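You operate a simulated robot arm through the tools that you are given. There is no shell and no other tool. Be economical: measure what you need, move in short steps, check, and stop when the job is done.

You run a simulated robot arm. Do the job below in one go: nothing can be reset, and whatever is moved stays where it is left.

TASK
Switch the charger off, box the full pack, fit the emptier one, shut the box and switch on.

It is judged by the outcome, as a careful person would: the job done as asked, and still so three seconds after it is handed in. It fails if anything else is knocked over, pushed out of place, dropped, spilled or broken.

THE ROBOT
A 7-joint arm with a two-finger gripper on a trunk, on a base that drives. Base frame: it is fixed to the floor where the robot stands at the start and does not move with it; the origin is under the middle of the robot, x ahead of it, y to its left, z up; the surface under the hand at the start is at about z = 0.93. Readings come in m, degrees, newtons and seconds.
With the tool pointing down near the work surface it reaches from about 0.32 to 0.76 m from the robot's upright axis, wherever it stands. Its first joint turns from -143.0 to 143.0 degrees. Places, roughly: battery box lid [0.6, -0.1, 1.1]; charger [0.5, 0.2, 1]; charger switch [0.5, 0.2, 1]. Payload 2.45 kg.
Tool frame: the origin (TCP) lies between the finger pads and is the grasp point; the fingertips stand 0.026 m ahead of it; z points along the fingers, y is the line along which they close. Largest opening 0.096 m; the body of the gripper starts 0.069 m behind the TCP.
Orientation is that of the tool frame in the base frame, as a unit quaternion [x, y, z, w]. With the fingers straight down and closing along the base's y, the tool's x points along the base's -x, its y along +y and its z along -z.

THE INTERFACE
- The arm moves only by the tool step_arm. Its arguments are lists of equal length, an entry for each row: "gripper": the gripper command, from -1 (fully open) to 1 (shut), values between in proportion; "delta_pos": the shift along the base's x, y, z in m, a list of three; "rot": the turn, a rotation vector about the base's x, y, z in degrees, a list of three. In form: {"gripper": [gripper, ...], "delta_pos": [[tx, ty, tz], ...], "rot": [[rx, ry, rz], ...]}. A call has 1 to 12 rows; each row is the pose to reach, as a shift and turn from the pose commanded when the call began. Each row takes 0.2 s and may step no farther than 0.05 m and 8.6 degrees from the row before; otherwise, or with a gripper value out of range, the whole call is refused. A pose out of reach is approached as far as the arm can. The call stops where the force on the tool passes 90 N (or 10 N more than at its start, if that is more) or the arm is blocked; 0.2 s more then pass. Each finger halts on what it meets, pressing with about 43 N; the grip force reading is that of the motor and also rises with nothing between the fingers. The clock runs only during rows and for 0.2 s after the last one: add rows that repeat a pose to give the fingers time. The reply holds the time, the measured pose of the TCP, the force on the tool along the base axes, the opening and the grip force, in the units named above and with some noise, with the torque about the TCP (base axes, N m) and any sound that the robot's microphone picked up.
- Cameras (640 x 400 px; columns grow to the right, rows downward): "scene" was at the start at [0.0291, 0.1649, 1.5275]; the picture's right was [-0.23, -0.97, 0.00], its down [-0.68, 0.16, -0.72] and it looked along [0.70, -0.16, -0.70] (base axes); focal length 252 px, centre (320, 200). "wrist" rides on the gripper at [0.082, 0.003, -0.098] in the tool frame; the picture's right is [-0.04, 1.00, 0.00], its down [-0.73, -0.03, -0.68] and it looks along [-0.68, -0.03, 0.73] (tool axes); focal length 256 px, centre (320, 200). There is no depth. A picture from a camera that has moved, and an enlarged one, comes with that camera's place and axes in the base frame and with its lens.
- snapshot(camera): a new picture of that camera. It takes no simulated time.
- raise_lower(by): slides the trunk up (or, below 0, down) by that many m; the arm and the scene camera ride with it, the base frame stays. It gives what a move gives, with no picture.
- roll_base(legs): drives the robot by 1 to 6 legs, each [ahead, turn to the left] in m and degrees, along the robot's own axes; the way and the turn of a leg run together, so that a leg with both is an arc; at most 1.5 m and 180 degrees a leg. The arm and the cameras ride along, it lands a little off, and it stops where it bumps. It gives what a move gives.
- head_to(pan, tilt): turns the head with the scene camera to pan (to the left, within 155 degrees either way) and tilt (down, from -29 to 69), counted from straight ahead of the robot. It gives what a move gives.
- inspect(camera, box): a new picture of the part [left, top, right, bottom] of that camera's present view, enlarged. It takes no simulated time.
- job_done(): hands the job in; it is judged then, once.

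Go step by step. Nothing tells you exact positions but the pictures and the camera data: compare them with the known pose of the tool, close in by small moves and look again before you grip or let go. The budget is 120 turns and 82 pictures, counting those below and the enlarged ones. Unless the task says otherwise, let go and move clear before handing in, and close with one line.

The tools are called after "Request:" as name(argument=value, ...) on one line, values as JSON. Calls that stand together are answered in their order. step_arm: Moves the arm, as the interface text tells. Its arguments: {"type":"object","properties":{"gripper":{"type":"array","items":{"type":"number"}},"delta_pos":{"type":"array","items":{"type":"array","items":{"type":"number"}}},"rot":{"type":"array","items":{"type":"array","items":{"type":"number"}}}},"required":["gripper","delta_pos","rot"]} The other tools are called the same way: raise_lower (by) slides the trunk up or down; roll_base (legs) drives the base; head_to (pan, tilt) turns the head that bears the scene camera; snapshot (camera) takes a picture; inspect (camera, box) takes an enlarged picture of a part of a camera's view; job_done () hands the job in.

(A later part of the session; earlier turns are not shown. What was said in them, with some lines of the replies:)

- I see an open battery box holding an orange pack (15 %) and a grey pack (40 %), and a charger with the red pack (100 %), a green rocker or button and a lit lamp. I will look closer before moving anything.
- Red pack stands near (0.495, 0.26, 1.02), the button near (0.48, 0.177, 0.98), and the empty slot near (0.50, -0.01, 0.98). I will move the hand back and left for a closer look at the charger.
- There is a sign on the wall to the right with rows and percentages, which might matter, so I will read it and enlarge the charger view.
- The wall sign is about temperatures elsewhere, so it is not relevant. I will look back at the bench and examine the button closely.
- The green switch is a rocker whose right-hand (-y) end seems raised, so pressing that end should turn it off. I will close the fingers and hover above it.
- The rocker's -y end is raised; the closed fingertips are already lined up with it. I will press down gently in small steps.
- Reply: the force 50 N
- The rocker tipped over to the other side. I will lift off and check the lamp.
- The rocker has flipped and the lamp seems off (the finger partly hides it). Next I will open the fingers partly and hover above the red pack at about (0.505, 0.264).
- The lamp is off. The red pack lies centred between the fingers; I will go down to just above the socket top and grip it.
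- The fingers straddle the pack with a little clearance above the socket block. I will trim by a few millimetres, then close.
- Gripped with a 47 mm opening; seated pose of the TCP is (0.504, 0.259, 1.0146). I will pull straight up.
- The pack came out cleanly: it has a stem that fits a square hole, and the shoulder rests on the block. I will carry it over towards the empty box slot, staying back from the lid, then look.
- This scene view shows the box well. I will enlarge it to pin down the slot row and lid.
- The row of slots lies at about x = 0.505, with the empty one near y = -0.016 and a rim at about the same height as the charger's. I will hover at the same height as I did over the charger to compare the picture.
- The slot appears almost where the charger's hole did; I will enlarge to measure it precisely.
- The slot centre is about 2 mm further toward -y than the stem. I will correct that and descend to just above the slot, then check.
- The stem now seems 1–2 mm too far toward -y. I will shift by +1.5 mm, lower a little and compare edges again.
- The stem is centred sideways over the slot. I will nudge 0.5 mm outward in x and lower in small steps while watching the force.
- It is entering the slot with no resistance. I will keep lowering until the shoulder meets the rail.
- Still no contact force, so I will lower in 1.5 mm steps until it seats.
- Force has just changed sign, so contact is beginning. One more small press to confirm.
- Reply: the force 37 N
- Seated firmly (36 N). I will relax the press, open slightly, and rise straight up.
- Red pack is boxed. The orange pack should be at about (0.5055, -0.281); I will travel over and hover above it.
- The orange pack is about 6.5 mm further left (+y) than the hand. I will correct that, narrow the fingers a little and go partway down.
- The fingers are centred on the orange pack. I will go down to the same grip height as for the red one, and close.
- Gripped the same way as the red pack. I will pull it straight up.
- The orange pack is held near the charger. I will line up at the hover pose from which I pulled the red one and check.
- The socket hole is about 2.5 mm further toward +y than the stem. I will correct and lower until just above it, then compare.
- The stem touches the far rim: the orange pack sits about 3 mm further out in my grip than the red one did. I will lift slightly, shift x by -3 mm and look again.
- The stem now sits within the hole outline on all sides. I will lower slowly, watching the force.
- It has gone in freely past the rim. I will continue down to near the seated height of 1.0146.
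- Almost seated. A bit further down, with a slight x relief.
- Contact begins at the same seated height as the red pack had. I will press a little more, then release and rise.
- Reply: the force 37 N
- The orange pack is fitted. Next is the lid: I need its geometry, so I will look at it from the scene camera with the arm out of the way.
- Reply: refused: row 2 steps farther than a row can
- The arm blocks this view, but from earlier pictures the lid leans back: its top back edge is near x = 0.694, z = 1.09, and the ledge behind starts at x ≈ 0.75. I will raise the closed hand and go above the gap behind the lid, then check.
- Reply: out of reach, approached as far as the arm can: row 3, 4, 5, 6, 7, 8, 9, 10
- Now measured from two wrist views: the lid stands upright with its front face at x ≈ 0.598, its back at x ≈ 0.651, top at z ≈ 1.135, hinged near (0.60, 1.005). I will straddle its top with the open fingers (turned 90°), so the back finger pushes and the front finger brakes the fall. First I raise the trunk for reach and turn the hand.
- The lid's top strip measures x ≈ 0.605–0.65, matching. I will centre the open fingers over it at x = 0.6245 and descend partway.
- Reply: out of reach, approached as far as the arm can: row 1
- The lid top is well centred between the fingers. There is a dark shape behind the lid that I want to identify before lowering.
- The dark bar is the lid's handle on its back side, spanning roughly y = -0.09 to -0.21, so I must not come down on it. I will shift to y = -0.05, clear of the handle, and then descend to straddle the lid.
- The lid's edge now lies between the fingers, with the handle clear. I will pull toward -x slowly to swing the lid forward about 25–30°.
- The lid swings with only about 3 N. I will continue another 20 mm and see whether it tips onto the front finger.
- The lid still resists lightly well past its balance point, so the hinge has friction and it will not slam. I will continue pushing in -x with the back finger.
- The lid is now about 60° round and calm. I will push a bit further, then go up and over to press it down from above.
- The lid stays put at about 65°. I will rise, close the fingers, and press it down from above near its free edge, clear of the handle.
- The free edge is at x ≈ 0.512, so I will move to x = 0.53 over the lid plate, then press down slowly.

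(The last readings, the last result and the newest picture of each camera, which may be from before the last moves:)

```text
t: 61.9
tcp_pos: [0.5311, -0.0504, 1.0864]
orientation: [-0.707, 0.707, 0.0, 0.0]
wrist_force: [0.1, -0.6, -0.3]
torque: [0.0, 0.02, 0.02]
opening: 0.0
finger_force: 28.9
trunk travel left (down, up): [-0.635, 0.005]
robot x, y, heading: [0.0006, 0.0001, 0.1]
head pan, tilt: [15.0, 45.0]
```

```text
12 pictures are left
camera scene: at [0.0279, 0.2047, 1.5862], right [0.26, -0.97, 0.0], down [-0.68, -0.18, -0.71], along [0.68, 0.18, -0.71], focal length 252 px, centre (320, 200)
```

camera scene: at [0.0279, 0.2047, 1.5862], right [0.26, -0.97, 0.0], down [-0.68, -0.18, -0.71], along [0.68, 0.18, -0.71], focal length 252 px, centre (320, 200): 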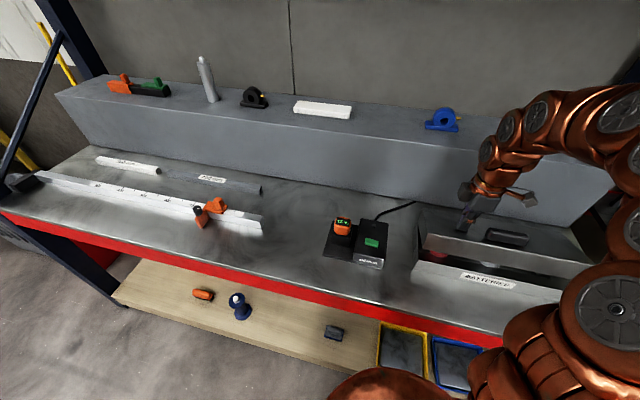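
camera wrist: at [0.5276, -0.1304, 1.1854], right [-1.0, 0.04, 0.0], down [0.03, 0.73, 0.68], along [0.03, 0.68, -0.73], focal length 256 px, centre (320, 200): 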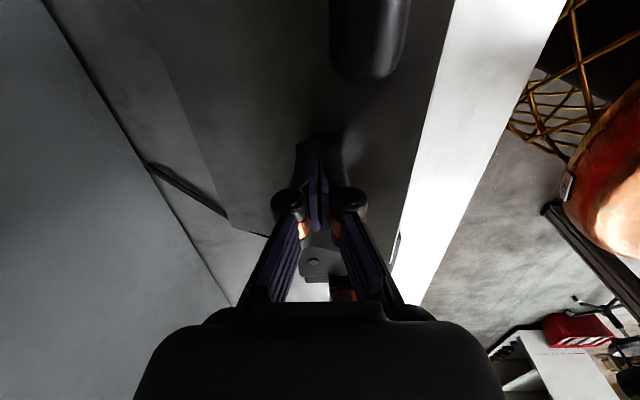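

The lid is almost down but still slightly ajar in the scene view. I will press further in small steps until force rises.

Request:
step_arm(gripper=[1, 1, 1, 1, 1, 1], delta_pos=[[0, 0, -0.005], [0, 0, -0.01], [0, 0, -0.014], [0, 0, -0.018], [0, 0, -0.022], [0, 0, -0.022]], rot=[[0, 0, 0], [0, 0, 0], [0, 0, 0], [0, 0, 0], [0, 0, 0], [0, 0, 0]])

Request:
inspect(camera="scene", box=[400, 180, 624, 320])

```text
t: 63.2
tcp_pos: [0.5319, -0.0502, 1.0643]
orientation: [0.707, -0.707, 0.0, 0.0]
wrist_force: [0.9, 0.2, 0.5]
torque: [-0.04, 0.02, -0.01]
opening: 0.0001
finger_force: 29.2
trunk travel left (down, up): [-0.635, 0.005]
robot x, y, heading: [0.0012, 0.0023, -0.1]
head pan, tilt: [15.0, 45.0]
```

```text
2.86 times, centred on (512, 250) of scene
camera zoom: at [0.0279, 0.2047, 1.5862], right [0.26, -0.97, 0.0], down [-0.68, -0.18, -0.71], along [0.68, 0.18, -0.71], focal length 721 px, centre (-229, 57)
```

zoom: 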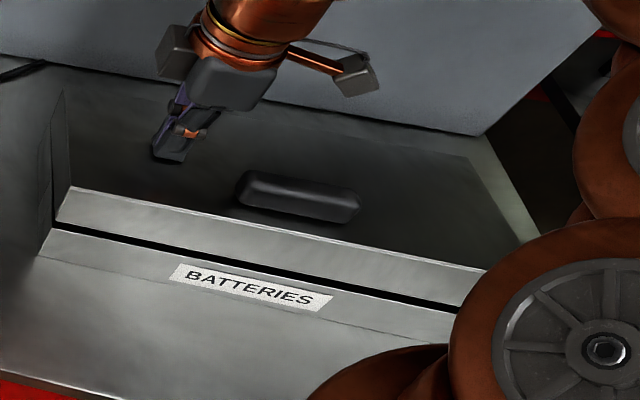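

A thin gap remains at the front. I will continue pressing down.

Request:
step_arm(gripper=[1, 1, 1, 1, 1, 1], delta_pos=[[0, 0, -0.003], [0, 0, -0.006], [0, 0, -0.009], [0, 0, -0.012], [0, 0, -0.015], [0, 0, -0.015]], rot=[[0, 0, 0], [0, 0, 0], [0, 0, 0], [0, 0, 0], [0, 0, 0], [0, 0, 0]])

Request:
inspect(camera="scene", box=[400, 180, 624, 320])

```text
t: 64.5
tcp_pos: [0.5332, -0.0499, 1.0596]
orientation: [-0.706, 0.708, -0.007, 0.006]
wrist_force: [-21.2, 4.3, 55.5]
torque: [0.18, 0.64, -0.05]
opening: 0.0059
finger_force: 28.6
trunk travel left (down, up): [-0.635, 0.005]
robot x, y, heading: [-0.0001, -0.001, -0.1]
head pan, tilt: [15.0, 45.0]
stopped in row 6: the force on the tool passed its limit at 98 N (the readings are from after the stop); the commanded pose is now the measured one
```

```text
2.86 times, centred on (512, 250) of scene
camera zoom: at [0.0231, 0.2054, 1.5863], right [0.26, -0.97, 0.0], down [-0.68, -0.18, -0.71], along [0.69, 0.18, -0.71], focal length 721 px, centre (-229, 57)
```

zoom: 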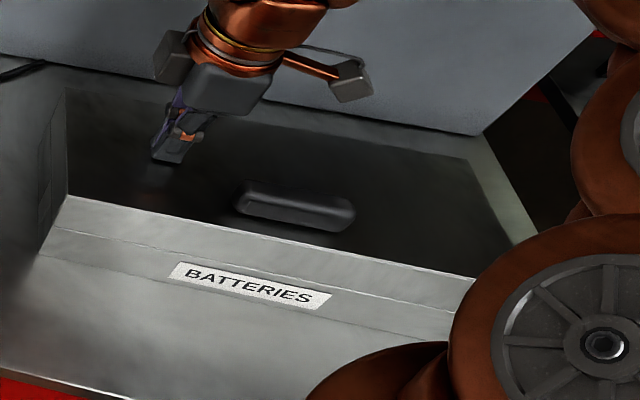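

The lid is shut flush. I will lift off and travel to the switch, whose raised end is now the +y one, near (0.48, 0.183).

Request:
step_arm(gripper=[1, 1, 1, 1, 1, 1, 1, 1, 1, 1, 1], delta_pos=[[0, 0, 0.02], [0, 0, 0.06], [0, 0, 0.1], [-0.01, 0.04, 0.1], [-0.02, 0.085, 0.1], [-0.03, 0.13, 0.1], [-0.04, 0.175, 0.1], [-0.05, 0.215, 0.09], [-0.053, 0.233, 0.06], [-0.053, 0.233, 0.03], [-0.053, 0.233, 0.01]], rot=[[0, 0, 0], [0, 0, 0], [0, 0, 0], [0, 0, 0], [0, 0, 0], [0, 0, 0], [0, 0, 0], [0, 0, 0], [0, 0, 0], [0, 0, 0], [0, 0, 0]])

Request:
inspect(camera="scene", box=[308, 160, 436, 270])

Request:
snapshot(camera="wrist")

```text
t: 66.9
tcp_pos: [0.4791, 0.1828, 1.0656]
orientation: [-0.706, 0.708, -0.006, 0.004]
wrist_force: [-0.2, -0.3, 0.6]
torque: [-0.03, -0.02, -0.01]
opening: 0.0001
finger_force: 28.8
trunk travel left (down, up): [-0.635, 0.005]
robot x, y, heading: [-0.0001, 0.0005, 0.0]
head pan, tilt: [15.0, 45.0]
```

```text
3.64 times, centred on (372, 215) of scene
camera zoom: at [0.0277, 0.2048, 1.5862], right [0.26, -0.97, 0.0], down [-0.68, -0.18, -0.71], along [0.68, 0.18, -0.71], focal length 918 px, centre (131, 146)
```

zoom: 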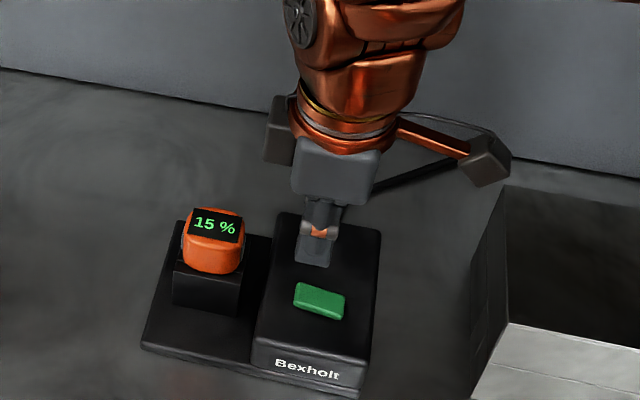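

```text
8 pictures are left
camera wrist: at [0.4745, 0.1016, 1.1641], right [-1.0, 0.04, -0.01], down [0.02, 0.73, 0.68], along [0.04, 0.68, -0.73], focal length 256 px, centre (320, 200)
```

wrist: 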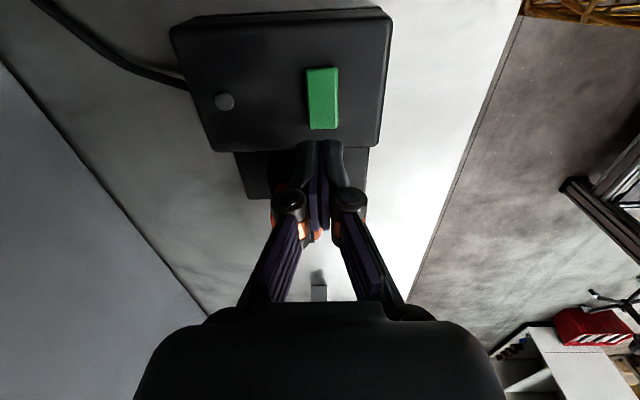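

The rocker centre is at (0.479, 0.171); the fingertips are over its raised +y end. I will press down as before.

Request:
step_arm(gripper=[1, 1, 1, 1, 1, 1, 1], delta_pos=[[0, 0, -0.025], [0, 0, -0.042], [0, 0, -0.047], [0, 0, -0.05], [0, 0, -0.053], [0, 0, -0.055], [0, 0, -0.055]], rot=[[0, 0, 0], [0, 0, 0], [0, 0, 0], [0, 0, 0], [0, 0, 0], [0, 0, 0], [0, 0, 0]])

Request:
step_arm(gripper=[1, 1, 1, 1, 1, 1], delta_pos=[[0, 0, 0.02], [0, 0, 0.06], [0, 0, 0.1], [-0.04, -0.01, 0.13], [-0.07, -0.04, 0.13], [-0.09, -0.08, 0.13]], rot=[[0, 0, 0], [0, 0, 0], [0, 0, 0], [0, 0, 0], [0, 0, 0], [0, 0, 0]])

Request:
snapshot(camera="scene")

```text
t: 68.6
tcp_pos: [0.4801, 0.1829, 1.0165]
orientation: [-0.706, 0.708, -0.006, 0.01]
wrist_force: [-18.8, -1.6, 53.1]
torque: [-0.69, 0.55, -0.21]
opening: 0.0064
finger_force: 28.0
trunk travel left (down, up): [-0.635, 0.005]
robot x, y, heading: [0.0049, 0.0006, 0.0]
head pan, tilt: [15.0, 45.0]
stopped in row 7: the force on the tool passed its limit at 92 N (the readings are from after the stop); the commanded pose is now the measured one
```

```text
refused: row 4 steps farther than a row can; nothing moved
```

```text
7 pictures are left
camera scene: at [0.0237, 0.2039, 1.586], right [0.26, -0.97, 0.0], down [-0.68, -0.18, -0.71], along [0.68, 0.18, -0.71], focal length 252 px, centre (320, 200)
```

scene: 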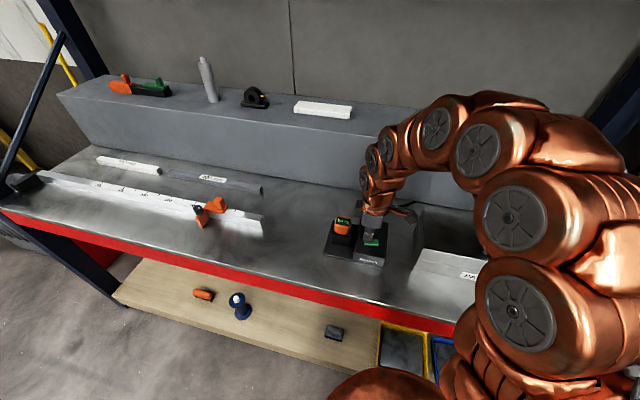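

I will lift straight up, move clear and check the lamp and rocker.

Request:
step_arm(gripper=[1, 1, 1, 1, 1, 1], delta_pos=[[0, 0, 0.02], [0, 0, 0.06], [0, 0, 0.1], [-0.03, -0.01, 0.12], [-0.06, -0.04, 0.12], [-0.085, -0.08, 0.12]], rot=[[0, 0, 0], [0, 0, 0], [0, 0, 0], [0, 0, 0], [0, 0, 0], [0, 0, 0]])

Request:
inspect(camera="scene", box=[308, 160, 468, 280])

```text
t: 70.0
tcp_pos: [0.3978, 0.1046, 1.1311]
orientation: [0.707, -0.707, 0.005, -0.007]
wrist_force: [0.5, 0.1, -0.3]
torque: [-0.03, 0.0, 0.02]
opening: 0.0
finger_force: 28.8
trunk travel left (down, up): [-0.635, 0.005]
robot x, y, heading: [-0.0051, 0.002, 0.0]
head pan, tilt: [15.0, 45.0]
```

```text
3.33 times, centred on (388, 220) of scene
camera zoom: at [0.0278, 0.2053, 1.5861], right [0.26, -0.97, 0.0], down [-0.68, -0.18, -0.71], along [0.68, 0.18, -0.71], focal length 842 px, centre (93, 133)
```

zoom: 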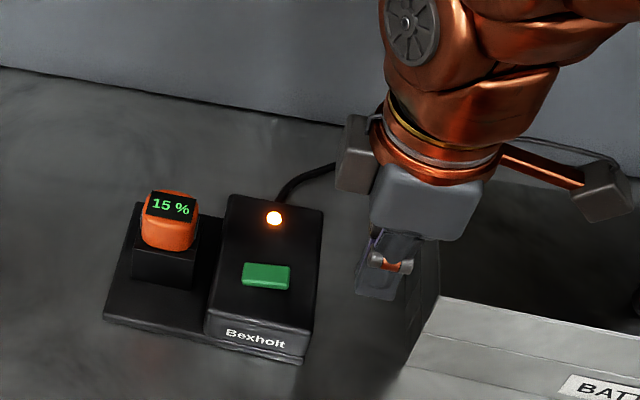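

The lamp glows orange, so it is charging the 15 % pack. I will move the arm clear and take one last look at the box.

Request:
step_arm(gripper=[1, 1, 1, 1], delta_pos=[[0, 0.04, 0.02], [0, 0.08, 0.04], [0, 0.12, 0.06], [0, 0.16, 0.07]], rot=[[0, 0, 0], [0, 0, 0], [0, 0, 0], [0, 0, 0]])

Request:
snapshot(camera="wrist")

Request:
snapshot(camera="scene")

```text
t: 71.0
tcp_pos: [0.3958, 0.2642, 1.2017]
orientation: [0.707, -0.707, 0.005, -0.007]
wrist_force: [-0.5, -0.1, 0.7]
torque: [0.05, -0.01, 0.03]
opening: 0.0002
finger_force: 28.3
trunk travel left (down, up): [-0.635, 0.005]
robot x, y, heading: [-0.0001, -0.0023, -0.1]
head pan, tilt: [15.0, 45.0]
```

```text
5 pictures are left
camera wrist: at [0.3911, 0.1833, 1.2999], right [-1.0, 0.04, -0.02], down [0.02, 0.73, 0.68], along [0.04, 0.68, -0.73], focal length 256 px, centre (320, 200)
```

wrist: 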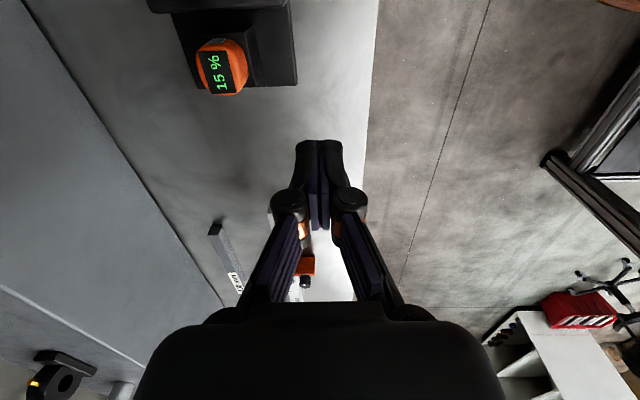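

```text
4 pictures are left
camera scene: at [0.0276, 0.2047, 1.5862], right [0.26, -0.97, 0.0], down [-0.68, -0.18, -0.71], along [0.68, 0.18, -0.71], focal length 252 px, centre (320, 200)
```

scene: 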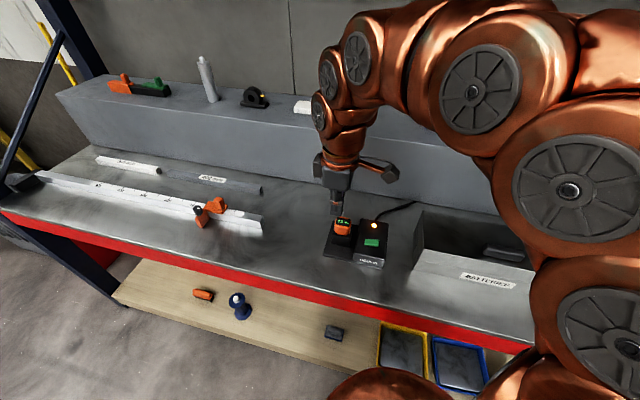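

The lid is shut, the orange pack sits in the charger with the lamp lit, everything else is in place and the hand is clear, so I am handing in.

Request:
job_done()

```text
The job is handed in.
```

The full red pack (100 %) is in the box with the lid shut. The emptier orange pack (15 %) is in the charger, which is switched on with its lamp lit orange.
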